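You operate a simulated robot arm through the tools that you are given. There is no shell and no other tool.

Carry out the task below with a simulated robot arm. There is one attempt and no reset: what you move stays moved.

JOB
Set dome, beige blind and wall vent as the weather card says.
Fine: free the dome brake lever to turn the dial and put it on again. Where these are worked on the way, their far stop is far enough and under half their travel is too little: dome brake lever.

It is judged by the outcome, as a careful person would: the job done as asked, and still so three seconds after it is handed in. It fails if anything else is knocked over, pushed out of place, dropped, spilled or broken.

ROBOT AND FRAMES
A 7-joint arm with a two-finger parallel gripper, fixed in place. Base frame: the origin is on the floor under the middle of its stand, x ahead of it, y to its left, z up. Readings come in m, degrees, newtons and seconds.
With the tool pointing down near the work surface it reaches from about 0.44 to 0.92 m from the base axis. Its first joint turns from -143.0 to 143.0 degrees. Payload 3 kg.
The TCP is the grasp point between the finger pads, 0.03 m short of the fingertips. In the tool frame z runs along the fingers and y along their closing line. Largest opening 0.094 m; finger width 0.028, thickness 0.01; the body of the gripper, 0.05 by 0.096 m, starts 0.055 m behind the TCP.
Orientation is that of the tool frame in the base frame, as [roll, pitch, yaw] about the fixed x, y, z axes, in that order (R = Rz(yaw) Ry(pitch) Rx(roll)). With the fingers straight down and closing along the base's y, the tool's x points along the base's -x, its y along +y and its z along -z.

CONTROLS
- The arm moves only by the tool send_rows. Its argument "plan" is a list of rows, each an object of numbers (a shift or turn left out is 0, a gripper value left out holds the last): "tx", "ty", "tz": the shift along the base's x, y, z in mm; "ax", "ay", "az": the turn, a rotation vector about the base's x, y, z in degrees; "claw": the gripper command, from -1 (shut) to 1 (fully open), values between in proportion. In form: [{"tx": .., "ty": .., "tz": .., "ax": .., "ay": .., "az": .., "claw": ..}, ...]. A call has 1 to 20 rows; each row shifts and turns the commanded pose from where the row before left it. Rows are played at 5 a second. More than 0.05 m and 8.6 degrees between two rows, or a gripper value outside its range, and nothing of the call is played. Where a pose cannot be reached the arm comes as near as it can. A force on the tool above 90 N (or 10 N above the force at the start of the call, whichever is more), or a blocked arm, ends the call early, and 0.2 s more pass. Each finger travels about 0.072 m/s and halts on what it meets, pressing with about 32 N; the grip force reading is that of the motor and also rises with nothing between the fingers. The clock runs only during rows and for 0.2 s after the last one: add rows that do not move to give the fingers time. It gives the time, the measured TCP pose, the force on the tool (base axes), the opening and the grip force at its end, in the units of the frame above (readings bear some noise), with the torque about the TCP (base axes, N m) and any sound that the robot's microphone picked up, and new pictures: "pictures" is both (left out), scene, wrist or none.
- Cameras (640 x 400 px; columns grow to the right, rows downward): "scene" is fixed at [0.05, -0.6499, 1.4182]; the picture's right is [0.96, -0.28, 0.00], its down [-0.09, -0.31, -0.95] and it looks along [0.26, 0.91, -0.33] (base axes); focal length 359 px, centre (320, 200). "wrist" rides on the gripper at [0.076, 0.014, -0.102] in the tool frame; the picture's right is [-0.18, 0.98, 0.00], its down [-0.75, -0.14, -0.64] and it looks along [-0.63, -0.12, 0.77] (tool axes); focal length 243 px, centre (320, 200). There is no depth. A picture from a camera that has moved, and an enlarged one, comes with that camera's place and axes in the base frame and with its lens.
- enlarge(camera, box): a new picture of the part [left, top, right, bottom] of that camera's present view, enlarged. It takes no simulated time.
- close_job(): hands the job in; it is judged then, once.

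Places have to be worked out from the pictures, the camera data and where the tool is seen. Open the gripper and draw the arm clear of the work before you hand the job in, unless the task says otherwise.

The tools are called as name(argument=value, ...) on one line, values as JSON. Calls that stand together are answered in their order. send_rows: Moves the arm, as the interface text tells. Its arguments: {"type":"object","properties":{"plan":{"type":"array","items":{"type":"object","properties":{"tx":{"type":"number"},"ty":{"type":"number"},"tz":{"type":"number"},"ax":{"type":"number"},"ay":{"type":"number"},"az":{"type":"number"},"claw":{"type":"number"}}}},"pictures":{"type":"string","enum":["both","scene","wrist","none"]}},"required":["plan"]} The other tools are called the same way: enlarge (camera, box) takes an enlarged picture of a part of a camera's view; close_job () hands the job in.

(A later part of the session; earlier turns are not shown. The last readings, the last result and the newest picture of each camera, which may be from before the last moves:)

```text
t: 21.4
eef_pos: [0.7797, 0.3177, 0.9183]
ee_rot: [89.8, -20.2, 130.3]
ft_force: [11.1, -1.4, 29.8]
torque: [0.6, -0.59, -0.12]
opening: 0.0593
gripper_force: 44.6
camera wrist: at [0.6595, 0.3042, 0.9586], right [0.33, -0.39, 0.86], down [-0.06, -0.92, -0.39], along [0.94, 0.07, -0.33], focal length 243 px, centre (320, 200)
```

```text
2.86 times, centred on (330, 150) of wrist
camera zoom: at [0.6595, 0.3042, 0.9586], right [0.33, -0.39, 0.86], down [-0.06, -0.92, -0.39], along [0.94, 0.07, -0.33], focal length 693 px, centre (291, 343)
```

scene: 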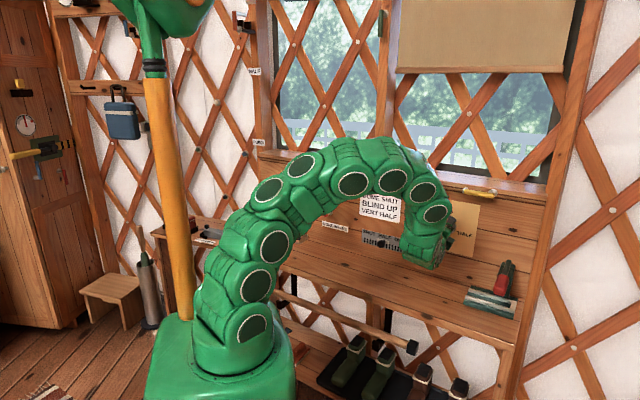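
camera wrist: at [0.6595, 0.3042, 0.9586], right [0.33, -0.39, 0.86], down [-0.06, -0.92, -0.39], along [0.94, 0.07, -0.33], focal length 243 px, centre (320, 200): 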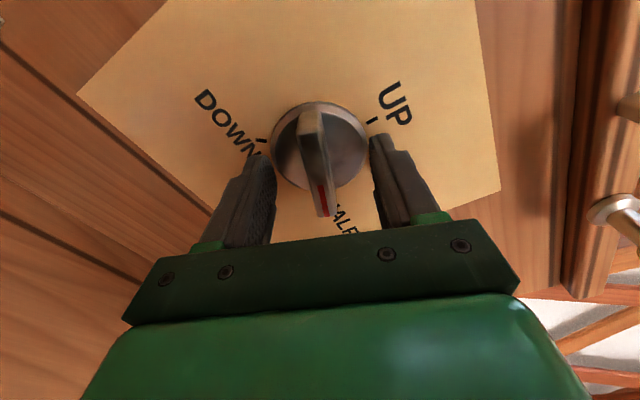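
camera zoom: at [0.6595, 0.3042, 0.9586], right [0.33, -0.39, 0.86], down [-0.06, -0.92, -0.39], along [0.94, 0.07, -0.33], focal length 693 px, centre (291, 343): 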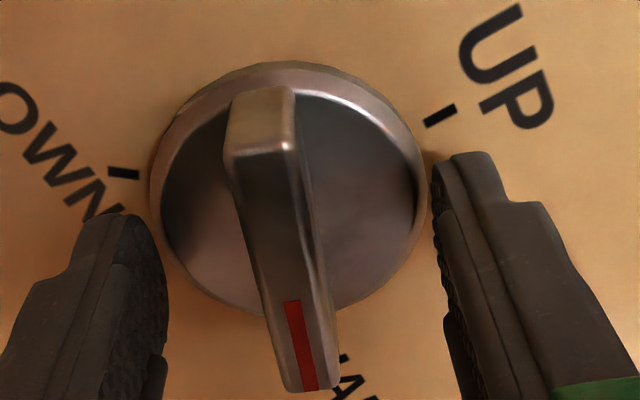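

The fingers closed on the 59 mm disc rim instead of the bar, so the tips are still too deep. That does centre things: I'll open, back off 10 mm so the tips are in front of the disc, fine-centre and close on the bar.

send_rows(plan=[{"claw": 0.4}, {"claw": 0.4}, {"tx": -9.0, "ty": -4.9, "tz": 3.6, "claw": 0.4}, {"claw": 0.4}, {"claw": -1}, {"claw": -1}, {"claw": -1}, {"claw": -1}, {"claw": -1}], pictures="wrist")

enlarge(camera="wrist", box=[220, 80, 440, 220])

```text
t: 23.4
eef_pos: [0.7702, 0.3141, 0.9202]
ee_rot: [90.1, -20.2, 130.3]
ft_force: [-1.3, 2.8, -10.6]
torque: [-0.03, 0.03, 0.17]
opening: 0.0123
gripper_force: 44.7
camera wrist: at [0.6499, 0.2997, 0.9605], right [0.33, -0.39, 0.86], down [-0.06, -0.92, -0.39], along [0.94, 0.07, -0.33], focal length 243 px, centre (320, 200)
```

wrist: 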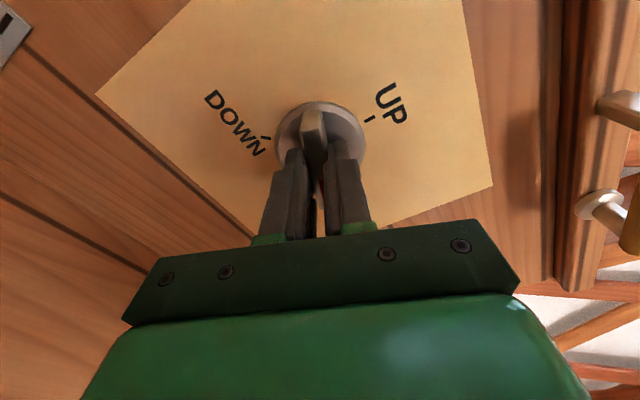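

```text
2.86 times, centred on (330, 150) of wrist
camera zoom: at [0.6499, 0.2997, 0.9605], right [0.33, -0.39, 0.86], down [-0.06, -0.92, -0.39], along [0.94, 0.07, -0.33], focal length 693 px, centre (291, 343)
```

zoom: 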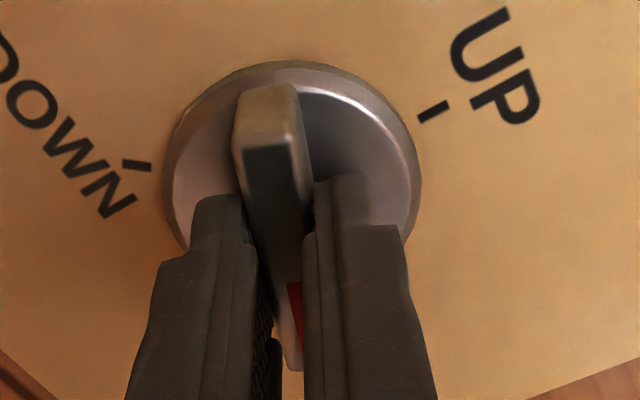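

The bar is gripped (12.3 mm opening) with little side force. I'll turn counter-clockwise about the wall normal in stages, checking the forces: first about 31°.

send_rows(plan=[{"ax": -4.5, "ay": -3.83}, {"ax": -4.5, "ay": -3.83}, {"ax": -4.5, "ay": -3.83}, {"ax": -4.5, "ay": -3.83}, {"ax": -4.5, "ay": -3.83}, {}], pictures="wrist")

enlarge(camera="wrist", box=[220, 80, 440, 220])

```text
t: 24.8
eef_pos: [0.7706, 0.3147, 0.9204]
ee_rot: [90.1, 9.5, 130.3]
ft_force: [5.1, 4.1, -21.7]
torque: [-0.05, 0.08, -0.86]
opening: 0.0122
gripper_force: 44.4
camera wrist: at [0.6427, 0.3081, 0.9223], right [0.02, -0.02, 1.0], down [0.01, -1.0, -0.02], along [1.0, 0.01, -0.02], focal length 243 px, centre (320, 200)
```

wrist: 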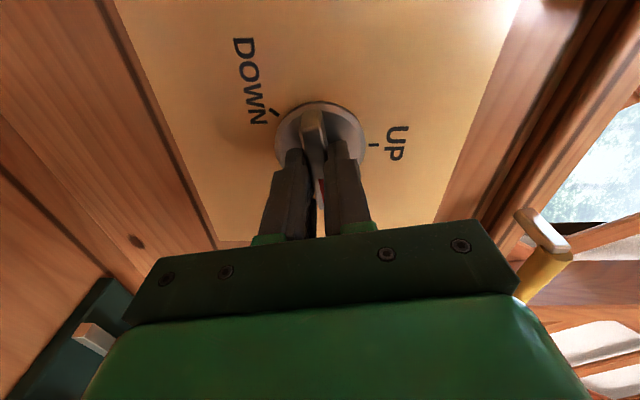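

```text
2.86 times, centred on (330, 150) of wrist
camera zoom: at [0.6427, 0.3081, 0.9223], right [0.02, -0.02, 1.0], down [0.01, -1.0, -0.02], along [1.0, 0.01, -0.02], focal length 693 px, centre (291, 343)
```

zoom: 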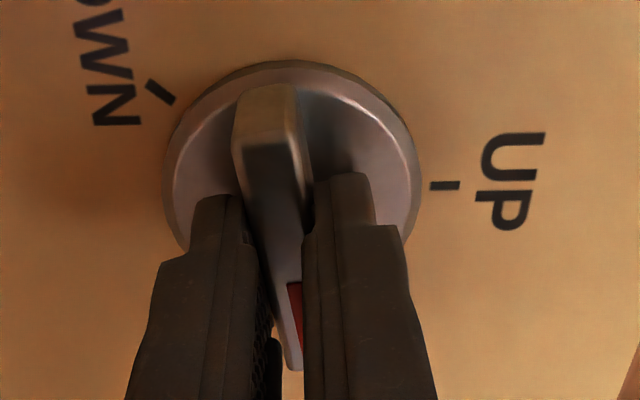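

The knob follows the gripper (about 30° turned) with a mild downward side force. I'll ease the TCP down 1.5 mm and continue turning.

send_rows(plan=[{"tz": -1.5, "ax": -4.5, "ay": -3.83}, {"ax": -4.5, "ay": -3.83}, {"ax": -4.5, "ay": -3.83}, {"ax": -4.5, "ay": -3.83}, {"ax": -4.5, "ay": -3.83}, {}], pictures="wrist")

```text
t: 26.2
eef_pos: [0.7707, 0.3157, 0.9209]
ee_rot: [89.9, 39.0, 130.2]
ft_force: [-10.5, -3.3, 5.0]
torque: [-0.18, 0.21, 0.73]
opening: 0.0124
gripper_force: 45.1
camera wrist: at [0.6488, 0.3009, 0.8833], right [-0.31, 0.36, 0.88], down [-0.05, -0.93, 0.36], along [0.95, 0.06, 0.31], focal length 243 px, centre (320, 200)
```

wrist: 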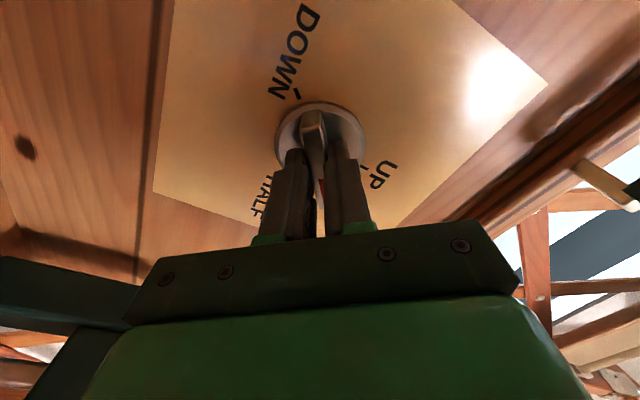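

Force stays small and 59° is done. I'll continue with another 26°.

send_rows(plan=[{"ax": -4.82, "ay": -4.1}, {"ax": -4.82, "ay": -4.1}, {"ax": -4.82, "ay": -4.1}, {"ax": -4.82, "ay": -4.1}, {}], pictures="both")

```text
t: 27.4
eef_pos: [0.7705, 0.3149, 0.9192]
ee_rot: [89.8, 64.3, 130.1]
ft_force: [-2.1, 7.6, 8.5]
torque: [-0.57, 0.65, 0.81]
opening: 0.0123
gripper_force: 44.7
camera wrist: at [0.6632, 0.2839, 0.8577], right [-0.52, 0.61, 0.59], down [-0.2, -0.76, 0.62], along [0.83, 0.21, 0.52], focal length 243 px, centre (320, 200)
```

scene: 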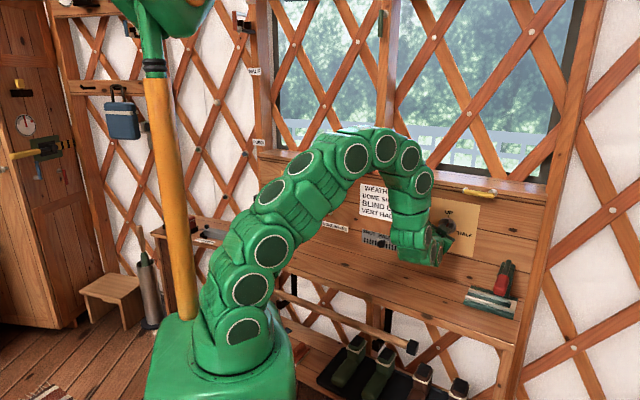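
wrist: 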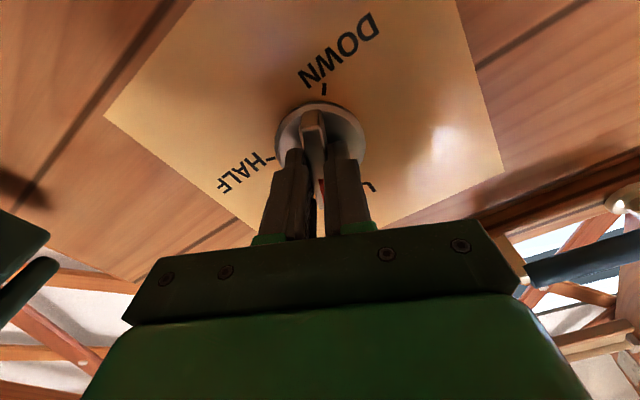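

The blind has risen in the scene view. I'll finish the last ~25.7° so the pointer reaches UP.

send_rows(plan=[{"ax": -4.9, "ay": -4.17}, {"ax": -4.9, "ay": -4.17}, {"ax": -4.9, "ay": -4.17}, {"ax": -4.9, "ay": -4.17}, {}, {}], pictures="both")

enlarge(camera="wrist", box=[220, 60, 440, 200])

enlarge(camera="scene", box=[400, 180, 500, 250])

```text
t: 28.8
eef_pos: [0.7693, 0.3143, 0.9201]
ee_rot: [4.6, 89.7, 44.9]
ft_force: [-4.3, 4.3, 6.9]
torque: [1.0, -1.17, 0.33]
opening: 0.0122
gripper_force: 45.1
camera wrist: at [0.6838, 0.2598, 0.8439], right [-0.64, 0.75, 0.18], down [-0.4, -0.52, 0.75], along [0.66, 0.41, 0.63], focal length 243 px, centre (320, 200)
```

scene: 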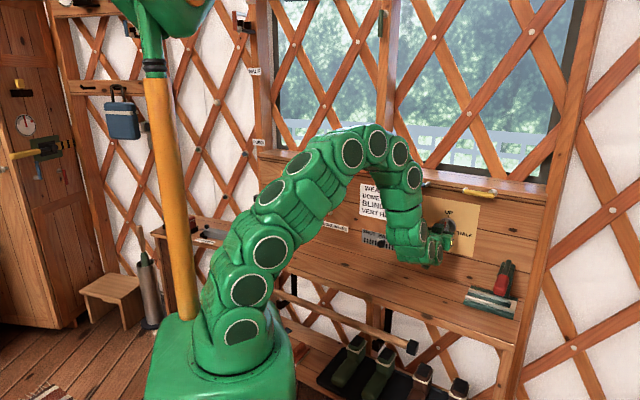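
wrist: 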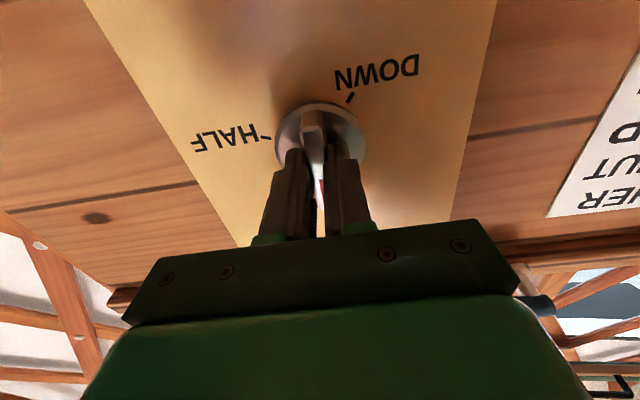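

```text
2.86 times, centred on (330, 130) of wrist
camera zoom: at [0.6838, 0.2598, 0.8439], right [-0.64, 0.75, 0.18], down [-0.4, -0.52, 0.75], along [0.66, 0.41, 0.63], focal length 693 px, centre (291, 400)
```

zoom: 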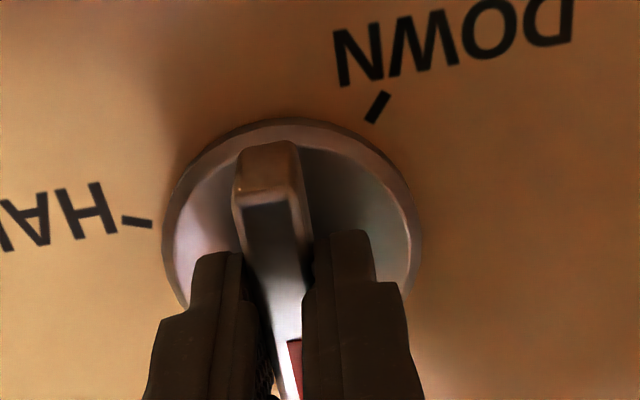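

```text
5.71 times, centred on (450, 215) of scene
camera zoom: at [0.05, -0.6499, 1.4182], right [0.96, -0.28, 0.0], down [-0.09, -0.31, -0.95], along [0.26, 0.91, -0.33], focal length 2050 px, centre (-423, 114)
```

zoom: 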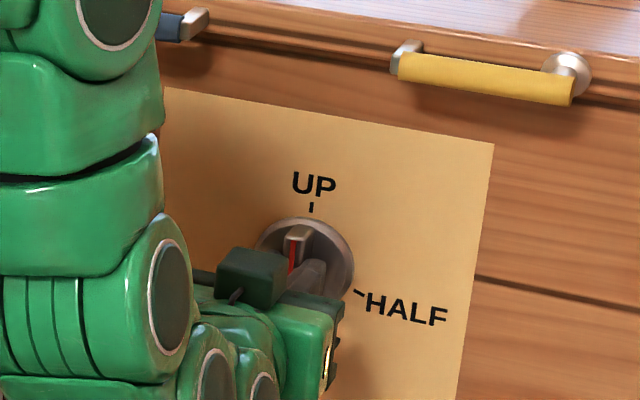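

The pointer stands vertical at UP and the blind has rolled up. I'll open, retreat along the normal and verify.

send_rows(plan=[{"claw": 0.3}, {"claw": 0.3}, {"claw": 0.3}, {"tx": -15, "ty": -12.8}, {"tx": -19, "ty": -16.2}, {"tx": -19, "ty": -16.2}, {"tx": -19, "ty": -16.2}, {}], pictures="both")

enlarge(camera="wrist", box=[220, 40, 440, 180])

enlarge(camera="scene", box=[400, 180, 500, 250])

```text
t: 30.6
eef_pos: [0.6979, 0.2521, 0.9194]
ee_rot: [35.3, 90.0, 75.6]
ft_force: [0.3, -0.1, 0.1]
torque: [-0.03, -0.01, 0.02]
opening: 0.0611
gripper_force: 0.0
camera wrist: at [0.6117, 0.198, 0.8435], right [-0.64, 0.75, 0.19], down [-0.4, -0.52, 0.75], along [0.66, 0.41, 0.63], focal length 243 px, centre (320, 200)
```

scene: 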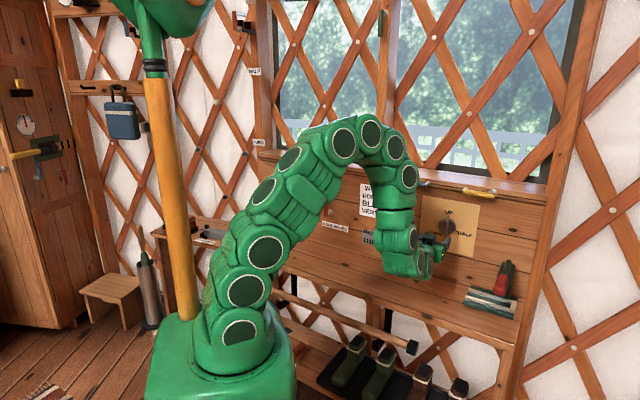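
wrist: 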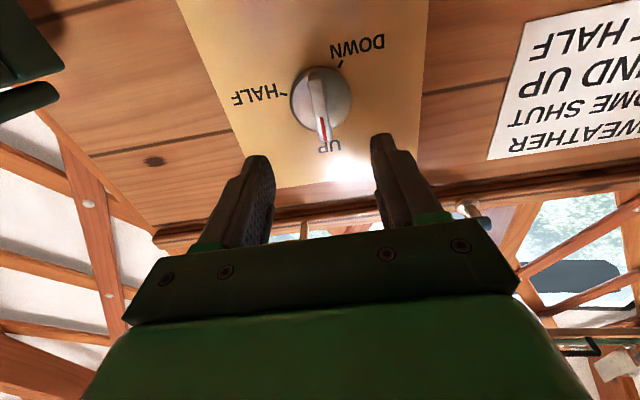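

```text
2.86 times, centred on (330, 110) of wrist
camera zoom: at [0.6117, 0.198, 0.8435], right [-0.64, 0.75, 0.19], down [-0.4, -0.52, 0.75], along [0.66, 0.41, 0.63], focal length 693 px, centre (291, 457)
```

zoom: 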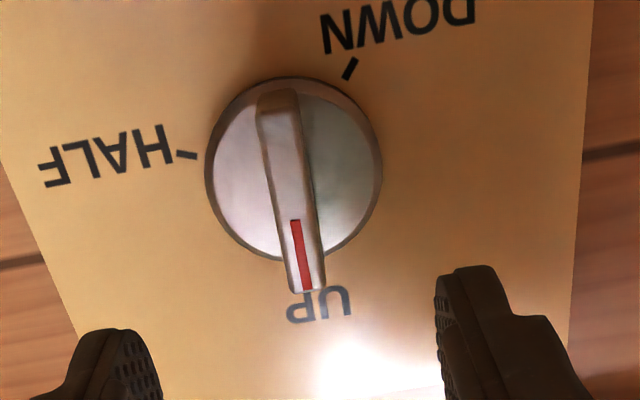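

```text
5.71 times, centred on (450, 215) of scene
camera zoom: at [0.05, -0.6499, 1.4182], right [0.96, -0.28, 0.0], down [-0.09, -0.31, -0.95], along [0.26, 0.91, -0.33], focal length 2050 px, centre (-423, 114)
```

zoom: 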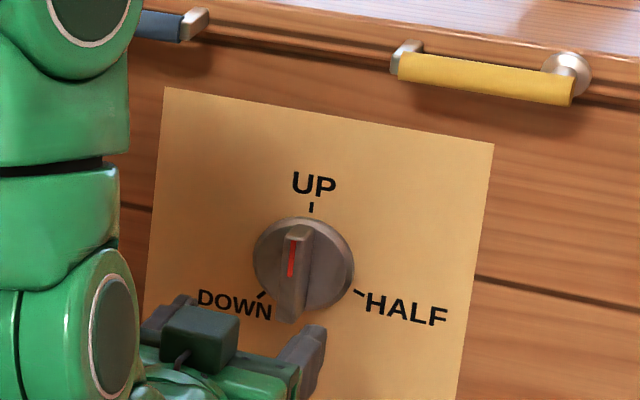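

The dial points at UP and the blind is fully up. Next is the dome side: I'll slide along the wall, keeping clear in front of it, to view the brake lever and the dome dial.

send_rows(plan=[{"tx": -27.2, "ty": 37.3, "tz": 0.5}, {"tx": -27.2, "ty": 37.3, "tz": 0.5}, {"tx": -27.2, "ty": 37.3, "tz": 0.5}, {"tx": -27.2, "ty": 37.3, "tz": 0.5}, {"tx": -27.2, "ty": 37.3, "tz": 0.5}, {"tx": -27.2, "ty": 37.3, "tz": 0.5}, {"tx": -27.2, "ty": 37.3, "tz": 0.5}, {}], pictures="both")

```text
t: 32.4
eef_pos: [0.5524, 0.4638, 0.9086]
ee_rot: [46.0, 89.8, 86.4]
ft_force: [0.1, 0.9, 0.6]
torque: [0.01, 0.01, -0.02]
opening: 0.0611
gripper_force: 0.0
out of reach, approached as far as the arm can: row 4, 5, 6
camera wrist: at [0.4649, 0.4094, 0.8326], right [-0.64, 0.75, 0.19], down [-0.4, -0.53, 0.75], along [0.66, 0.4, 0.63], focal length 243 px, centre (320, 200)
```

scene: 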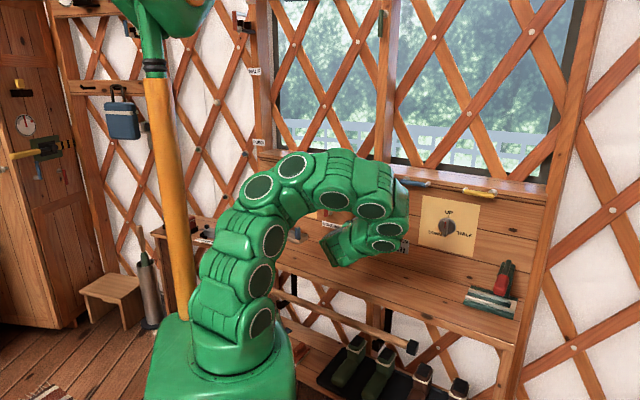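
wrist: 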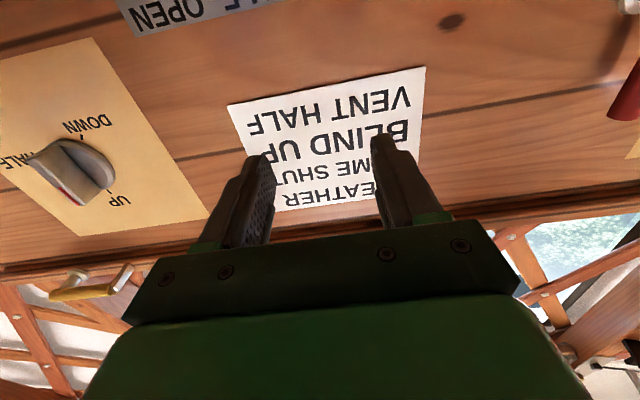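

The middle of the board is too close to the base for a level tool. I'll pitch the tool down 40° while moving left toward the brake lever, and then look.

send_rows(plan=[{"ax": -5.18, "ay": 6.09, "tx": -5, "ty": 5, "tz": 7}, {"ax": -5.18, "ay": 6.09, "tx": -15, "ty": 15, "tz": 7}, {"ax": -5.18, "ay": 6.09, "tx": -25, "ty": 23, "tz": 7}, {"ax": -5.18, "ay": 6.09, "tx": -25, "ty": 23, "tz": 7}, {"ax": -5.18, "ay": 6.09, "tx": -25, "ty": 23, "tz": 7}, {"tx": -27, "ty": 26, "tz": 6}, {"tx": -27, "ty": 26}, {}], pictures="both")

```text
t: 34.2
eef_pos: [0.3929, 0.6137, 0.9325]
ee_rot: [-180.0, 50.1, -139.7]
ft_force: [0.1, 0.3, -0.1]
torque: [-0.02, 0.0, -0.02]
opening: 0.0612
gripper_force: 0.0
out of reach, approached as far as the arm can: row 1
camera wrist: at [0.2876, 0.5421, 0.94], right [-0.55, 0.83, 0.14], down [0.08, -0.11, 0.99], along [0.83, 0.55, -0.01], focal length 243 px, centre (320, 200)
```

scene: 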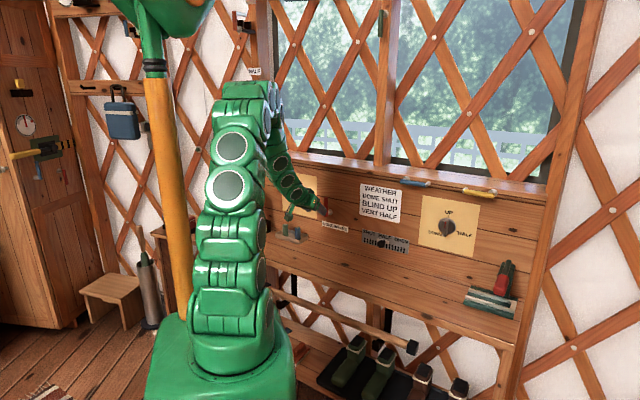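
wrist: 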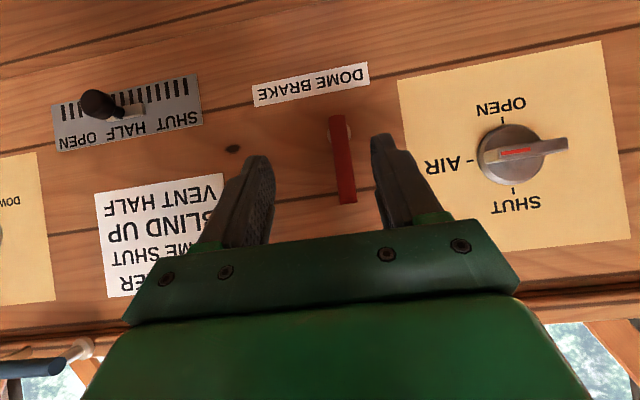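

This gives a clear view of the brake lever, the dome dial and the vent slider. I'll zoom in on each of them.

enlarge(camera="wrist", box=[240, 40, 400, 220])

enlarge(camera="wrist", box=[390, 60, 640, 230])

enlarge(camera="scene", box=[350, 220, 430, 270])

enlarge(camera="scene", box=[300, 180, 380, 240])

```text
2.22 times, centred on (320, 130) of wrist
camera zoom: at [0.2876, 0.5421, 0.94], right [-0.55, 0.83, 0.14], down [0.08, -0.11, 0.99], along [0.83, 0.55, -0.01], focal length 539 px, centre (320, 356)
```

zoom: 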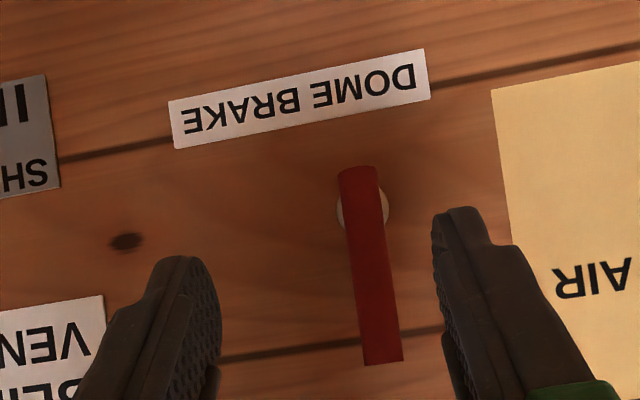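

```text
2.35 times, centred on (515, 145) of wrist
camera zoom: at [0.2876, 0.5421, 0.94], right [-0.55, 0.83, 0.14], down [0.08, -0.11, 0.99], along [0.83, 0.55, -0.01], focal length 571 px, centre (-139, 329)
```

zoom: 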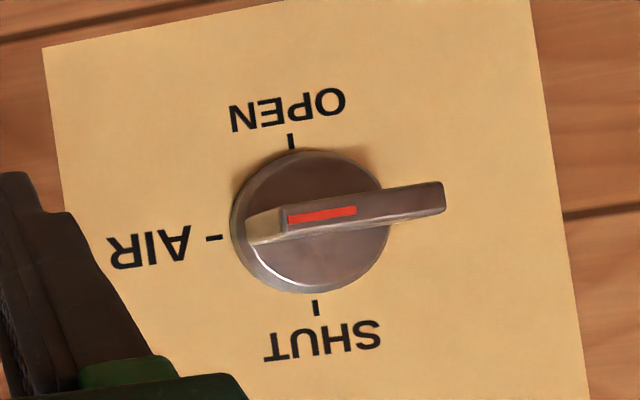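

```text
8.00 times, centred on (390, 245) of scene
camera zoom: at [0.05, -0.6499, 1.4182], right [0.96, -0.28, 0.0], down [-0.09, -0.31, -0.95], along [0.26, 0.91, -0.33], focal length 2870 px, centre (-240, -160)
```

zoom: 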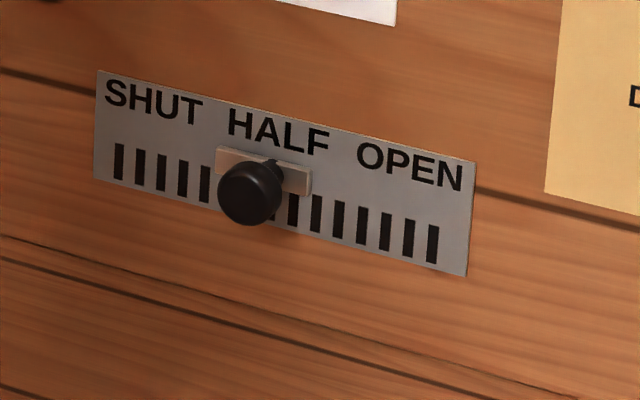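

```text
6.67 times, centred on (340, 210) of scene
camera zoom: at [0.05, -0.6499, 1.4182], right [0.96, -0.28, 0.0], down [-0.09, -0.31, -0.95], along [0.26, 0.91, -0.33], focal length 2392 px, centre (187, 133)
```

zoom: 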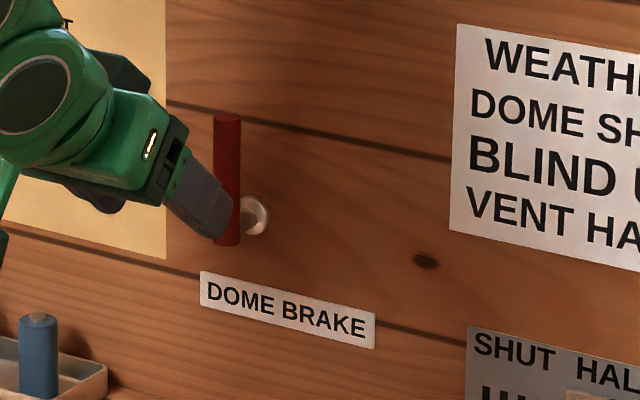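

The lever is a vertical red handle at r≈-0.225 (z 0.86–0.94, n≈0.80) pivoting on a boss at its lower end. I'll level the tool in front of it with a moderate opening so the fingers can go either side of the handle.

send_rows(plan=[{"ax": 5.18, "ay": -6.09, "tx": 7, "ty": 9.4, "tz": -2.5}, {"ax": 5.18, "ay": -6.09, "tx": 7, "ty": 9.4, "tz": -2.5}, {"ax": 5.18, "ay": -6.09, "tx": 5, "ty": 7.4, "tz": -2.5}, {"ax": 5.18, "ay": -6.09, "tx": 3, "ty": 5.5, "tz": -2.5}, {"ax": 5.18, "ay": -6.09, "tx": 3, "ty": 5.5, "tz": -2.5}, {}], pictures="both")

```text
t: 35.6
eef_pos: [0.4183, 0.65, 0.9192]
ee_rot: [29.6, 89.8, 69.9]
ft_force: [-0.5, 0.5, 0.0]
torque: [-0.01, 0.04, -0.02]
opening: 0.0612
gripper_force: 0.0
camera wrist: at [0.3317, 0.5957, 0.8435], right [-0.64, 0.75, 0.19], down [-0.4, -0.53, 0.75], along [0.66, 0.41, 0.63], focal length 243 px, centre (320, 200)
```

scene: 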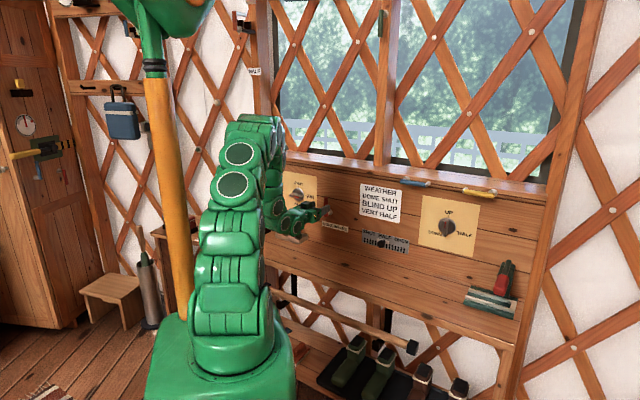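
wrist: 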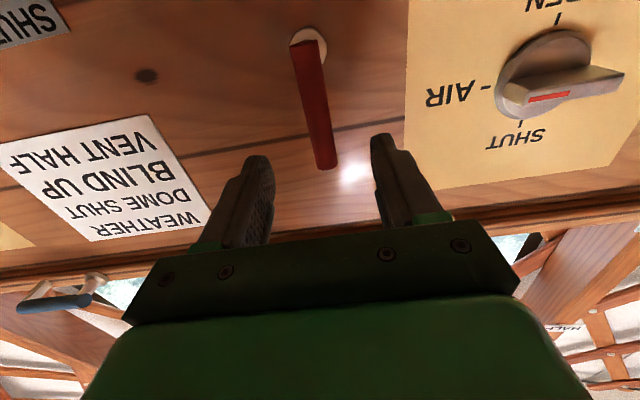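

The tool is level with the handle centred between the fingers. I'll narrow the opening a little and advance 55 mm so the fingertips straddle the handle's upper part.

send_rows(plan=[{"claw": 0.0}, {"tx": 13.6, "ty": 12.3}, {"tx": 13.6, "ty": 12.3}, {"tx": 13.6, "ty": 12.3}, {}], pictures="wrist")

enlarge(camera="wrist", box=[220, 40, 440, 220])

enlarge(camera="scene", box=[270, 170, 350, 230])

```text
t: 36.8
eef_pos: [0.4595, 0.6879, 0.9201]
ee_rot: [27.8, 89.8, 68.1]
ft_force: [-0.5, -0.1, 1.0]
torque: [0.03, 0.0, -0.01]
opening: 0.0468
gripper_force: 0.0
camera wrist: at [0.3726, 0.6326, 0.8434], right [-0.64, 0.75, 0.19], down [-0.4, -0.53, 0.75], along [0.66, 0.4, 0.63], focal length 243 px, centre (320, 200)
```

wrist: 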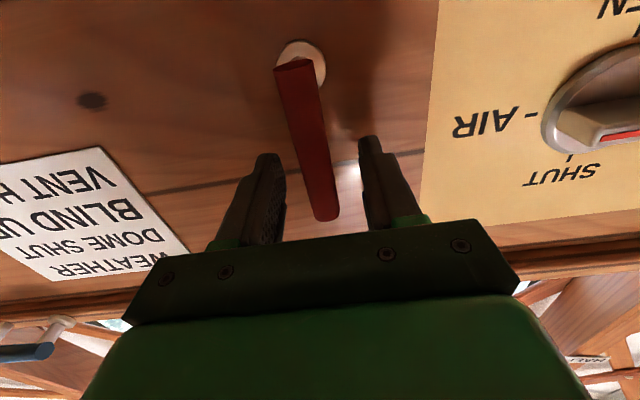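

```text
2.22 times, centred on (330, 130) of wrist
camera zoom: at [0.3726, 0.6326, 0.8434], right [-0.64, 0.75, 0.19], down [-0.4, -0.53, 0.75], along [0.66, 0.4, 0.63], focal length 539 px, centre (298, 356)
```

zoom: 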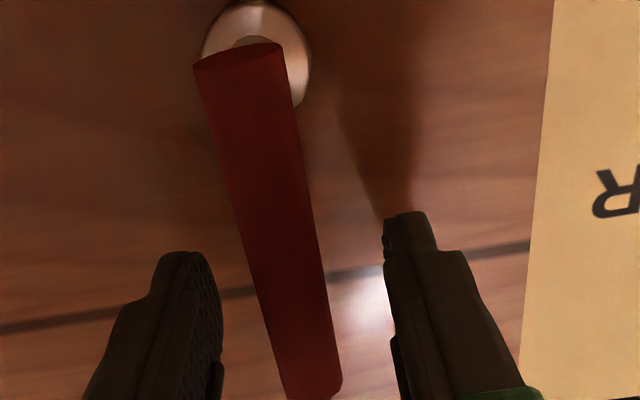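

```text
6.67 times, centred on (310, 200) of scene
camera zoom: at [0.05, -0.6499, 1.4182], right [0.96, -0.28, 0.0], down [-0.09, -0.31, -0.95], along [0.26, 0.91, -0.33], focal length 2392 px, centre (387, 200)
```

zoom: 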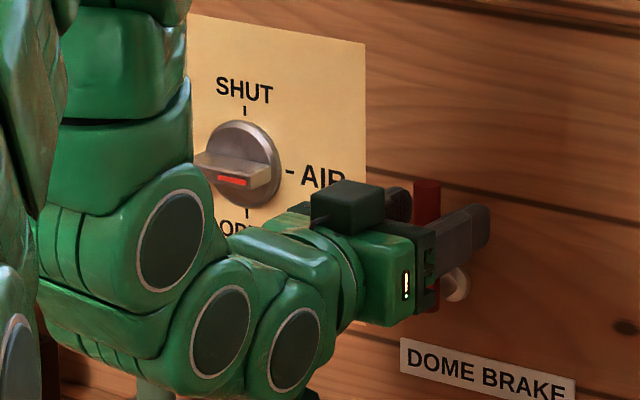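

The handle stands free between the fingers. I'll test which way the lever moves by nudging it gently to the right, about 18 mm, and reading the force.

send_rows(plan=[{"tx": 3.9, "ty": -4.57}, {"tx": 3.9, "ty": -4.57}, {"tx": 3.9, "ty": -4.57}, {}], pictures="wrist")

```text
t: 37.8
eef_pos: [0.4703, 0.6732, 0.9188]
ee_rot: [27.4, 89.9, 68.0]
ft_force: [-3.8, 0.3, 0.7]
torque: [0.07, 0.03, 0.06]
opening: 0.0486
gripper_force: 1.0
camera wrist: at [0.384, 0.6188, 0.8437], right [-0.64, 0.75, 0.19], down [-0.4, -0.53, 0.75], along [0.66, 0.41, 0.63], focal length 243 px, centre (320, 200)
```

wrist: 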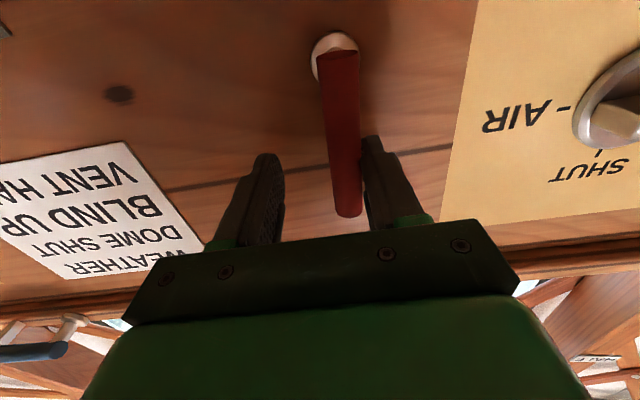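

The left finger is just touching the handle. I'll push about 5 mm more to the right and see whether it yields.

send_rows(plan=[{"tx": 1.6, "ty": -1.9}, {"tx": 1.6, "ty": -1.9}, {}], pictures="wrist")

```text
t: 38.6
eef_pos: [0.4739, 0.6691, 0.919]
ee_rot: [26.7, 89.9, 67.0]
ft_force: [-0.6, 0.4, 0.3]
torque: [0.01, -0.01, 0.03]
opening: 0.0473
gripper_force: 0.2
camera wrist: at [0.3875, 0.6147, 0.8436], right [-0.64, 0.75, 0.18], down [-0.4, -0.52, 0.75], along [0.66, 0.41, 0.63], focal length 243 px, centre (320, 200)
```

wrist: 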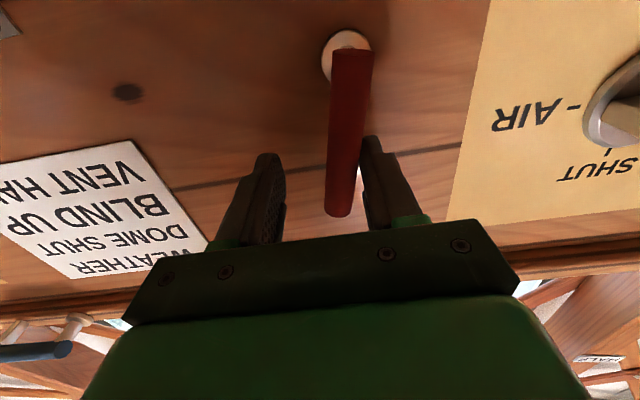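

The lever yields freely to the right (clockwise), so that is its travel. I'll keep it caged between narrower fingers and swing it about its pivot at (r -0.2255, z 0.868), rolling the tool along with it.

send_rows(plan=[{"claw": -0.3, "ax": 4.57, "ay": 3.89, "tz": -2}, {"ax": 4.57, "ay": 3.89, "tz": -2}, {"ax": 4.57, "ay": 3.89, "tz": -2}, {"ax": 6.09, "ay": 5.18, "tx": 3.9, "ty": -4.6, "tz": -3.7}, {"ax": 6.09, "ay": 5.18, "tx": 3.5, "ty": -4.15, "tz": -4.5}, {"ax": 6.09, "ay": 5.18, "tx": 3.1, "ty": -3.65, "tz": -5.2}, {}], pictures="both")

enlarge(camera="wrist", box=[220, 40, 440, 220])

```text
t: 40.2
eef_pos: [0.4842, 0.6575, 0.9001]
ee_rot: [90.0, 47.9, 130.3]
ft_force: [0.7, 0.7, -0.7]
torque: [0.0, 0.03, -0.02]
opening: 0.0327
gripper_force: 0.2
camera wrist: at [0.3671, 0.6389, 0.8534], right [-0.39, 0.46, 0.8], down [-0.1, -0.88, 0.46], along [0.91, 0.11, 0.39], focal length 243 px, centre (320, 200)
```

scene: 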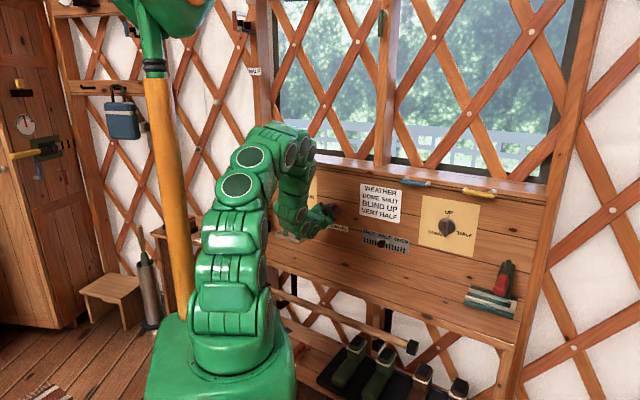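
wrist: 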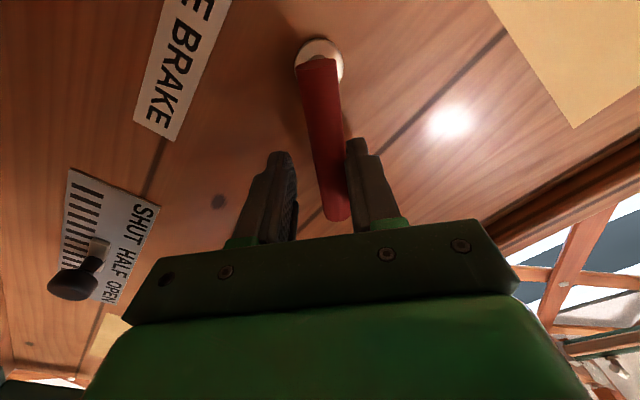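

```text
2.22 times, centred on (330, 130) of wrist
camera zoom: at [0.3671, 0.6389, 0.8534], right [-0.39, 0.46, 0.8], down [-0.1, -0.88, 0.46], along [0.91, 0.11, 0.39], focal length 539 px, centre (298, 356)
```

zoom: 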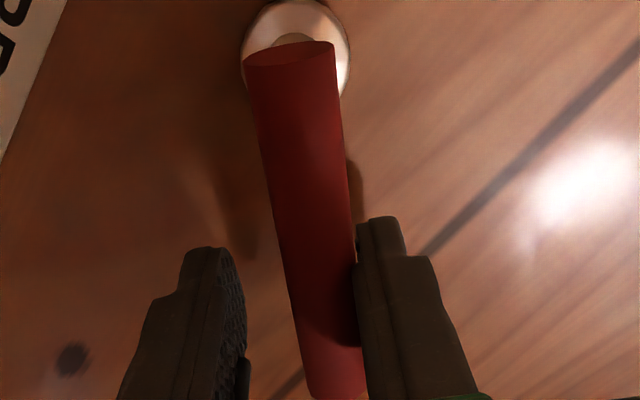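

It follows with no resistance (about 42° so far). I'll continue along the arc, watching for the far stop.

send_rows(plan=[{"ax": 6.09, "ay": 5.18, "tx": 2.6, "ty": -3.05, "tz": -5.85}, {"ax": 6.09, "ay": 5.18, "tx": 2.0, "ty": -2.4, "tz": -6.3}, {"ax": 6.09, "ay": 5.18, "tx": 1.45, "ty": -1.7, "tz": -6.7}, {}], pictures="wrist")

```text
t: 41.2
eef_pos: [0.4884, 0.6511, 0.8822]
ee_rot: [90.0, 24.0, 130.3]
ft_force: [0.3, 0.3, 0.2]
torque: [0.01, -0.01, -0.05]
opening: 0.033
gripper_force: 0.1
camera wrist: at [0.3639, 0.6421, 0.8642], right [-0.15, 0.17, 0.97], down [-0.01, -0.98, 0.18], along [0.99, 0.02, 0.15], focal length 243 px, centre (320, 200)
```

wrist: 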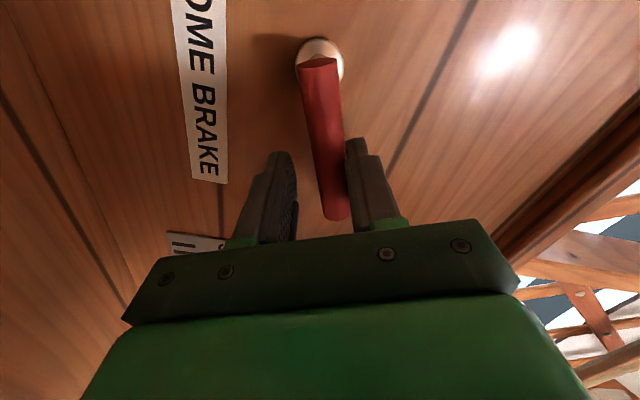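

Now at 66° with still no stop. I'll continue to about 82°.

send_rows(plan=[{"ax": 6.09, "ay": 5.18, "tx": 0.8, "ty": -0.95, "tz": -6.95}, {"ax": 6.09, "ay": 5.18, "tx": 0.2, "ty": -0.2, "tz": -7.05}, {}], pictures="wrist")

```text
t: 42.0
eef_pos: [0.4922, 0.6507, 0.8689]
ee_rot: [89.9, 7.9, 130.3]
ft_force: [-4.4, 0.8, 8.6]
torque: [-0.07, -0.14, -0.05]
opening: 0.0384
gripper_force: 4.6
camera wrist: at [0.364, 0.6429, 0.8724], right [0.03, -0.04, 1.0], down [0.01, -1.0, -0.04], along [1.0, 0.01, -0.03], focal length 243 px, centre (320, 200)
```

wrist: 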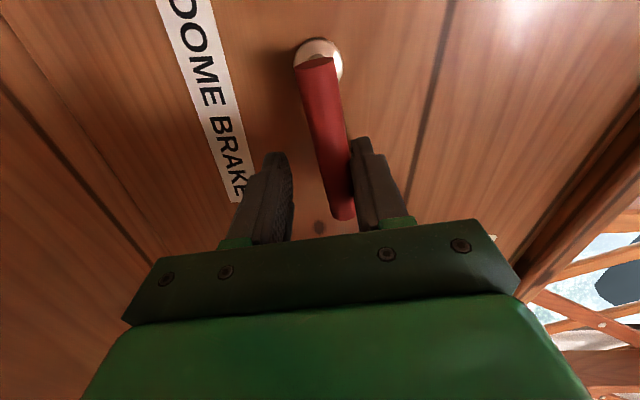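

The trailing finger is now being pushed back (opening 38 mm, force rising), so the lever is at its far stop at roughly 77°. I'll open and retreat straight out to check that it stays.

send_rows(plan=[{"claw": 0.2}, {"claw": 0.2}, {"tx": -15.2, "ty": -13}, {"tx": -15.2, "ty": -13}, {"tx": -15.2, "ty": -13}, {}], pictures="both")

enlarge(camera="wrist", box=[220, 20, 440, 200])

enlarge(camera="scene", box=[280, 170, 380, 240])

```text
t: 43.4
eef_pos: [0.4468, 0.6109, 0.8686]
ee_rot: [90.0, 8.0, 130.3]
ft_force: [-0.3, 0.5, -0.2]
torque: [-0.01, 0.02, 0.0]
opening: 0.0564
gripper_force: 0.1
camera wrist: at [0.3182, 0.6037, 0.8717], right [0.03, -0.03, 1.0], down [0.01, -1.0, -0.03], along [1.0, 0.01, -0.03], focal length 243 px, centre (320, 200)
```

scene: 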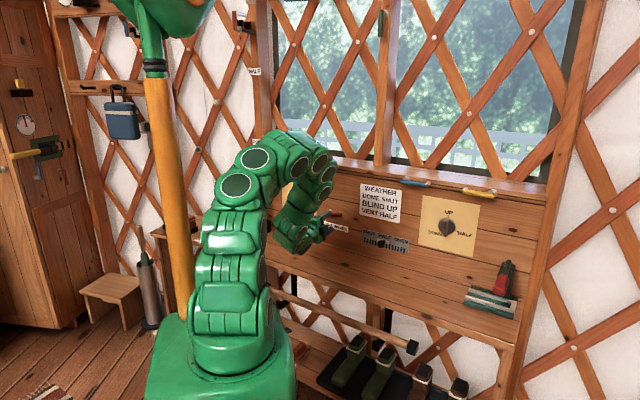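
wrist: 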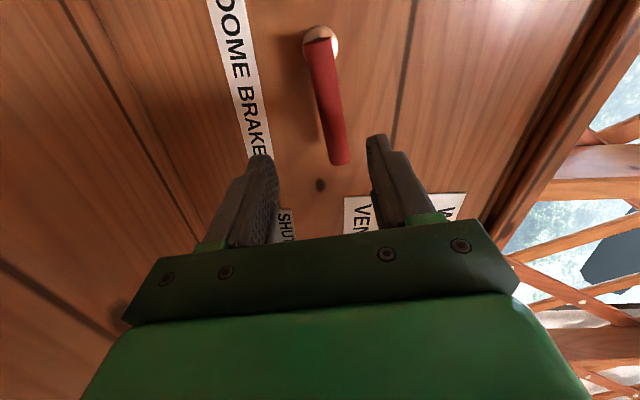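

```text
2.22 times, centred on (330, 110) of wrist
camera zoom: at [0.3182, 0.6037, 0.8717], right [0.03, -0.03, 1.0], down [0.01, -1.0, -0.03], along [1.0, 0.01, -0.03], focal length 539 px, centre (298, 400)
```

zoom: 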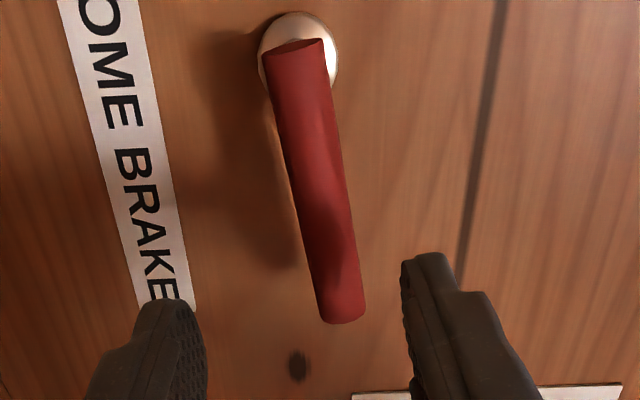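

```text
5.71 times, centred on (330, 205) of scene
camera zoom: at [0.05, -0.6499, 1.4182], right [0.96, -0.28, 0.0], down [-0.09, -0.31, -0.95], along [0.26, 0.91, -0.33], focal length 2050 px, centre (263, 171)
```

zoom: 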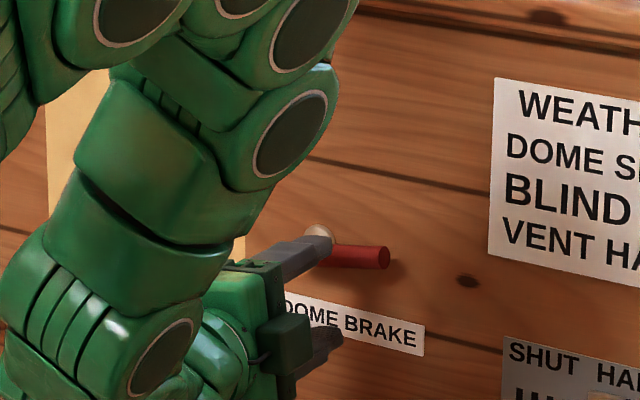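

The lever stays at its far stop, so the brake is free. Now the dome dial, centred near r=-0.392, z=0.918 with its bar horizontal: I'll move in front of it and roll 8° so the tool's x axis lines up with the bar.

send_rows(plan=[{"tx": -24, "ty": 26.8, "tz": 8.2, "ax": 1.02, "ay": 0.87, "claw": 0.0}, {"tx": -24, "ty": 26.8, "tz": 8.2, "ax": 1.02, "ay": 0.87}, {"tx": -24, "ty": 26.8, "tz": 8.2, "ax": 1.02, "ay": 0.87}, {"tx": -24, "ty": 26.8, "tz": 8.2, "ax": 1.02, "ay": 0.87}, {"tx": -24, "ty": 26.8, "tz": 8.2, "ax": 1.02, "ay": 0.87}, {"tx": -24, "ty": 26.8, "tz": 8.2, "ax": 1.02, "ay": 0.87}, {}], pictures="both")

enlarge(camera="wrist", box=[220, 50, 440, 190])

```text
t: 44.9
eef_pos: [0.4374, 0.7162, 0.9346]
ee_rot: [89.4, -1.6, 120.1]
ft_force: [-0.1, 0.0, -0.4]
torque: [0.0, 0.0, 0.01]
opening: 0.0469
gripper_force: 0.2
stopped in row 7: the arm was blocked; the commanded pose is now the measured one
camera wrist: at [0.3099, 0.7312, 0.9508], right [0.1, -0.19, 0.98], down [-0.18, -0.97, -0.17], along [0.98, -0.16, -0.13], focal length 243 px, centre (320, 200)
```

scene: 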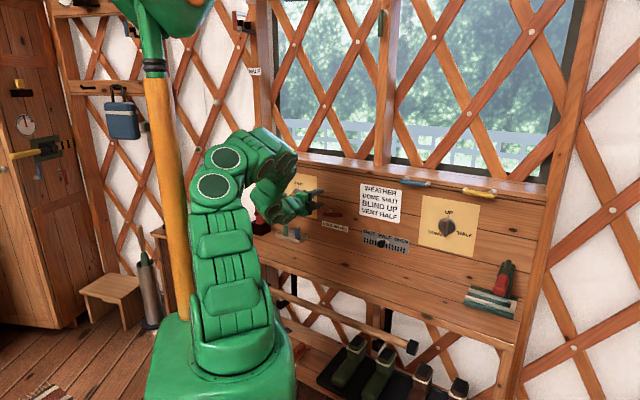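
wrist: 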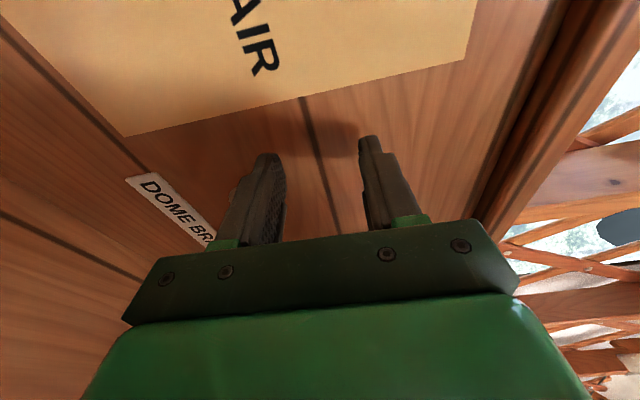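

```text
2.86 times, centred on (330, 120) of wrist
camera zoom: at [0.3099, 0.7312, 0.9508], right [0.1, -0.19, 0.98], down [-0.18, -0.97, -0.17], along [0.98, -0.16, -0.13], focal length 693 px, centre (291, 429)
```

zoom: 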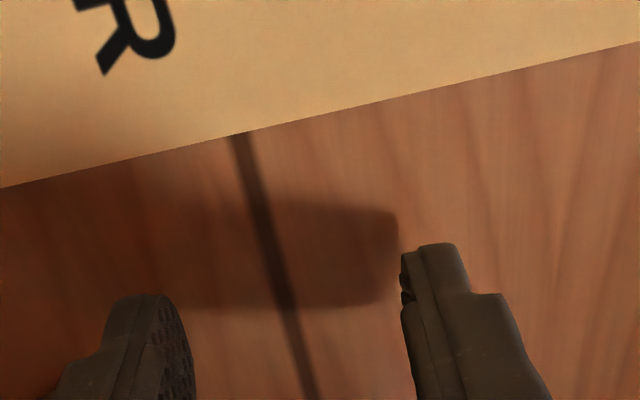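

The arm is blocked again with no force at the tool, so the elbow is again near the mast with this roll. I'll back out along -y, keeping height above the lever, and restore the tool's heading.

send_rows(plan=[{"ty": -19.5, "az": 2.5}, {"ty": -19.5, "az": 2.5}, {"ty": -19.5, "az": 2.5}, {"ty": -19.5, "az": 2.5}, {}], pictures="both")

```text
t: 46.1
eef_pos: [0.428, 0.6422, 0.9341]
ee_rot: [89.5, -1.4, 130.7]
ft_force: [0.0, 0.3, 0.4]
torque: [0.0, -0.02, -0.01]
opening: 0.0468
gripper_force: 0.2
camera wrist: at [0.3017, 0.6329, 0.9482], right [0.13, -0.16, 0.98], down [0.0, -0.99, -0.17], along [0.99, 0.02, -0.13], focal length 243 px, centre (320, 200)
```

scene: 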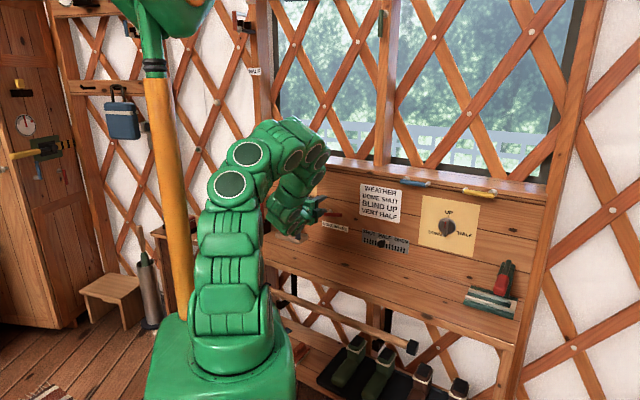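
wrist: 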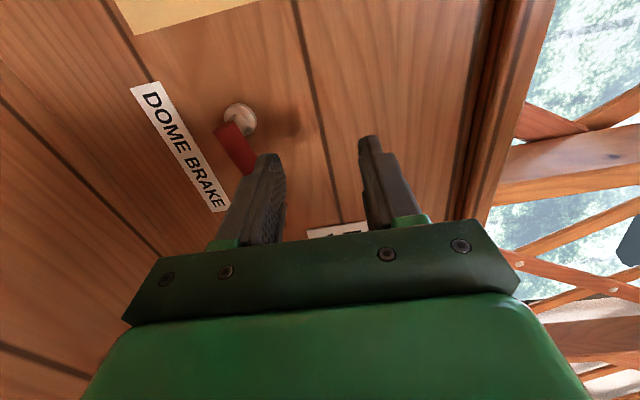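

The arm is free again. I'll roll back to the x-down posture, which keeps the elbow up and away from the mast, and then try moving left along the wall from there.

send_rows(plan=[{"ax": -5.79, "ay": -4.93}, {"ax": -5.79, "ay": -4.93}, {"ax": -5.79, "ay": -4.93}, {"ax": -5.79, "ay": -4.93}, {"ax": -5.79, "ay": -4.93}, {"ax": -5.79, "ay": -4.93}, {"ax": -5.79, "ay": -4.93}, {"ax": -5.79, "ay": -4.93}, {"ax": -5.79, "ay": -4.93}, {"ax": -5.79, "ay": -4.93}, {"ax": -5.79, "ay": -4.93}, {"ax": -5.79, "ay": -4.93}, {}], pictures="both")

```text
t: 48.9
eef_pos: [0.4268, 0.6414, 0.9324]
ee_rot: [178.0, 89.8, -141.1]
ft_force: [-0.4, 1.1, 0.1]
torque: [-0.02, 0.03, 0.0]
opening: 0.0471
gripper_force: 0.0
camera wrist: at [0.3418, 0.5861, 0.8568], right [-0.64, 0.74, 0.18], down [-0.39, -0.52, 0.76], along [0.66, 0.41, 0.63], focal length 243 px, centre (320, 200)
```

scene: 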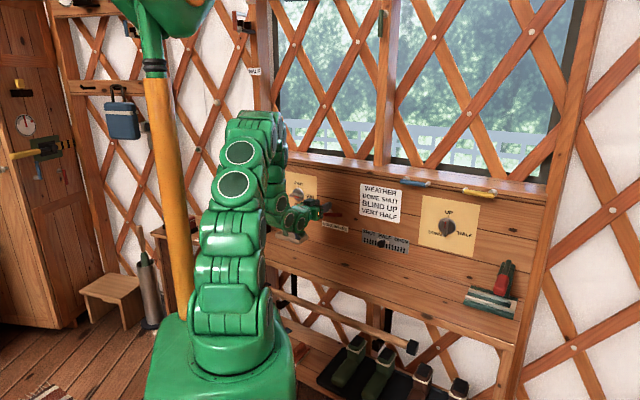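
wrist: 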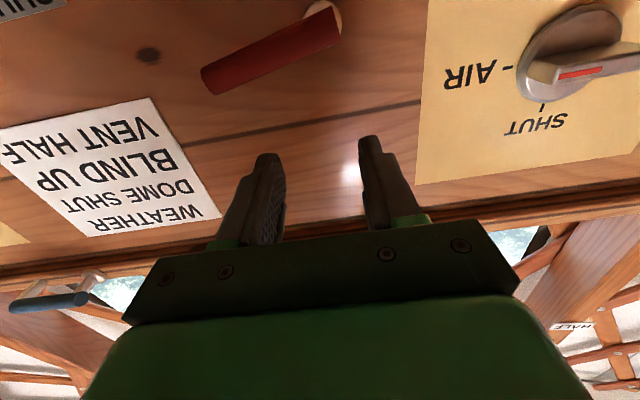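

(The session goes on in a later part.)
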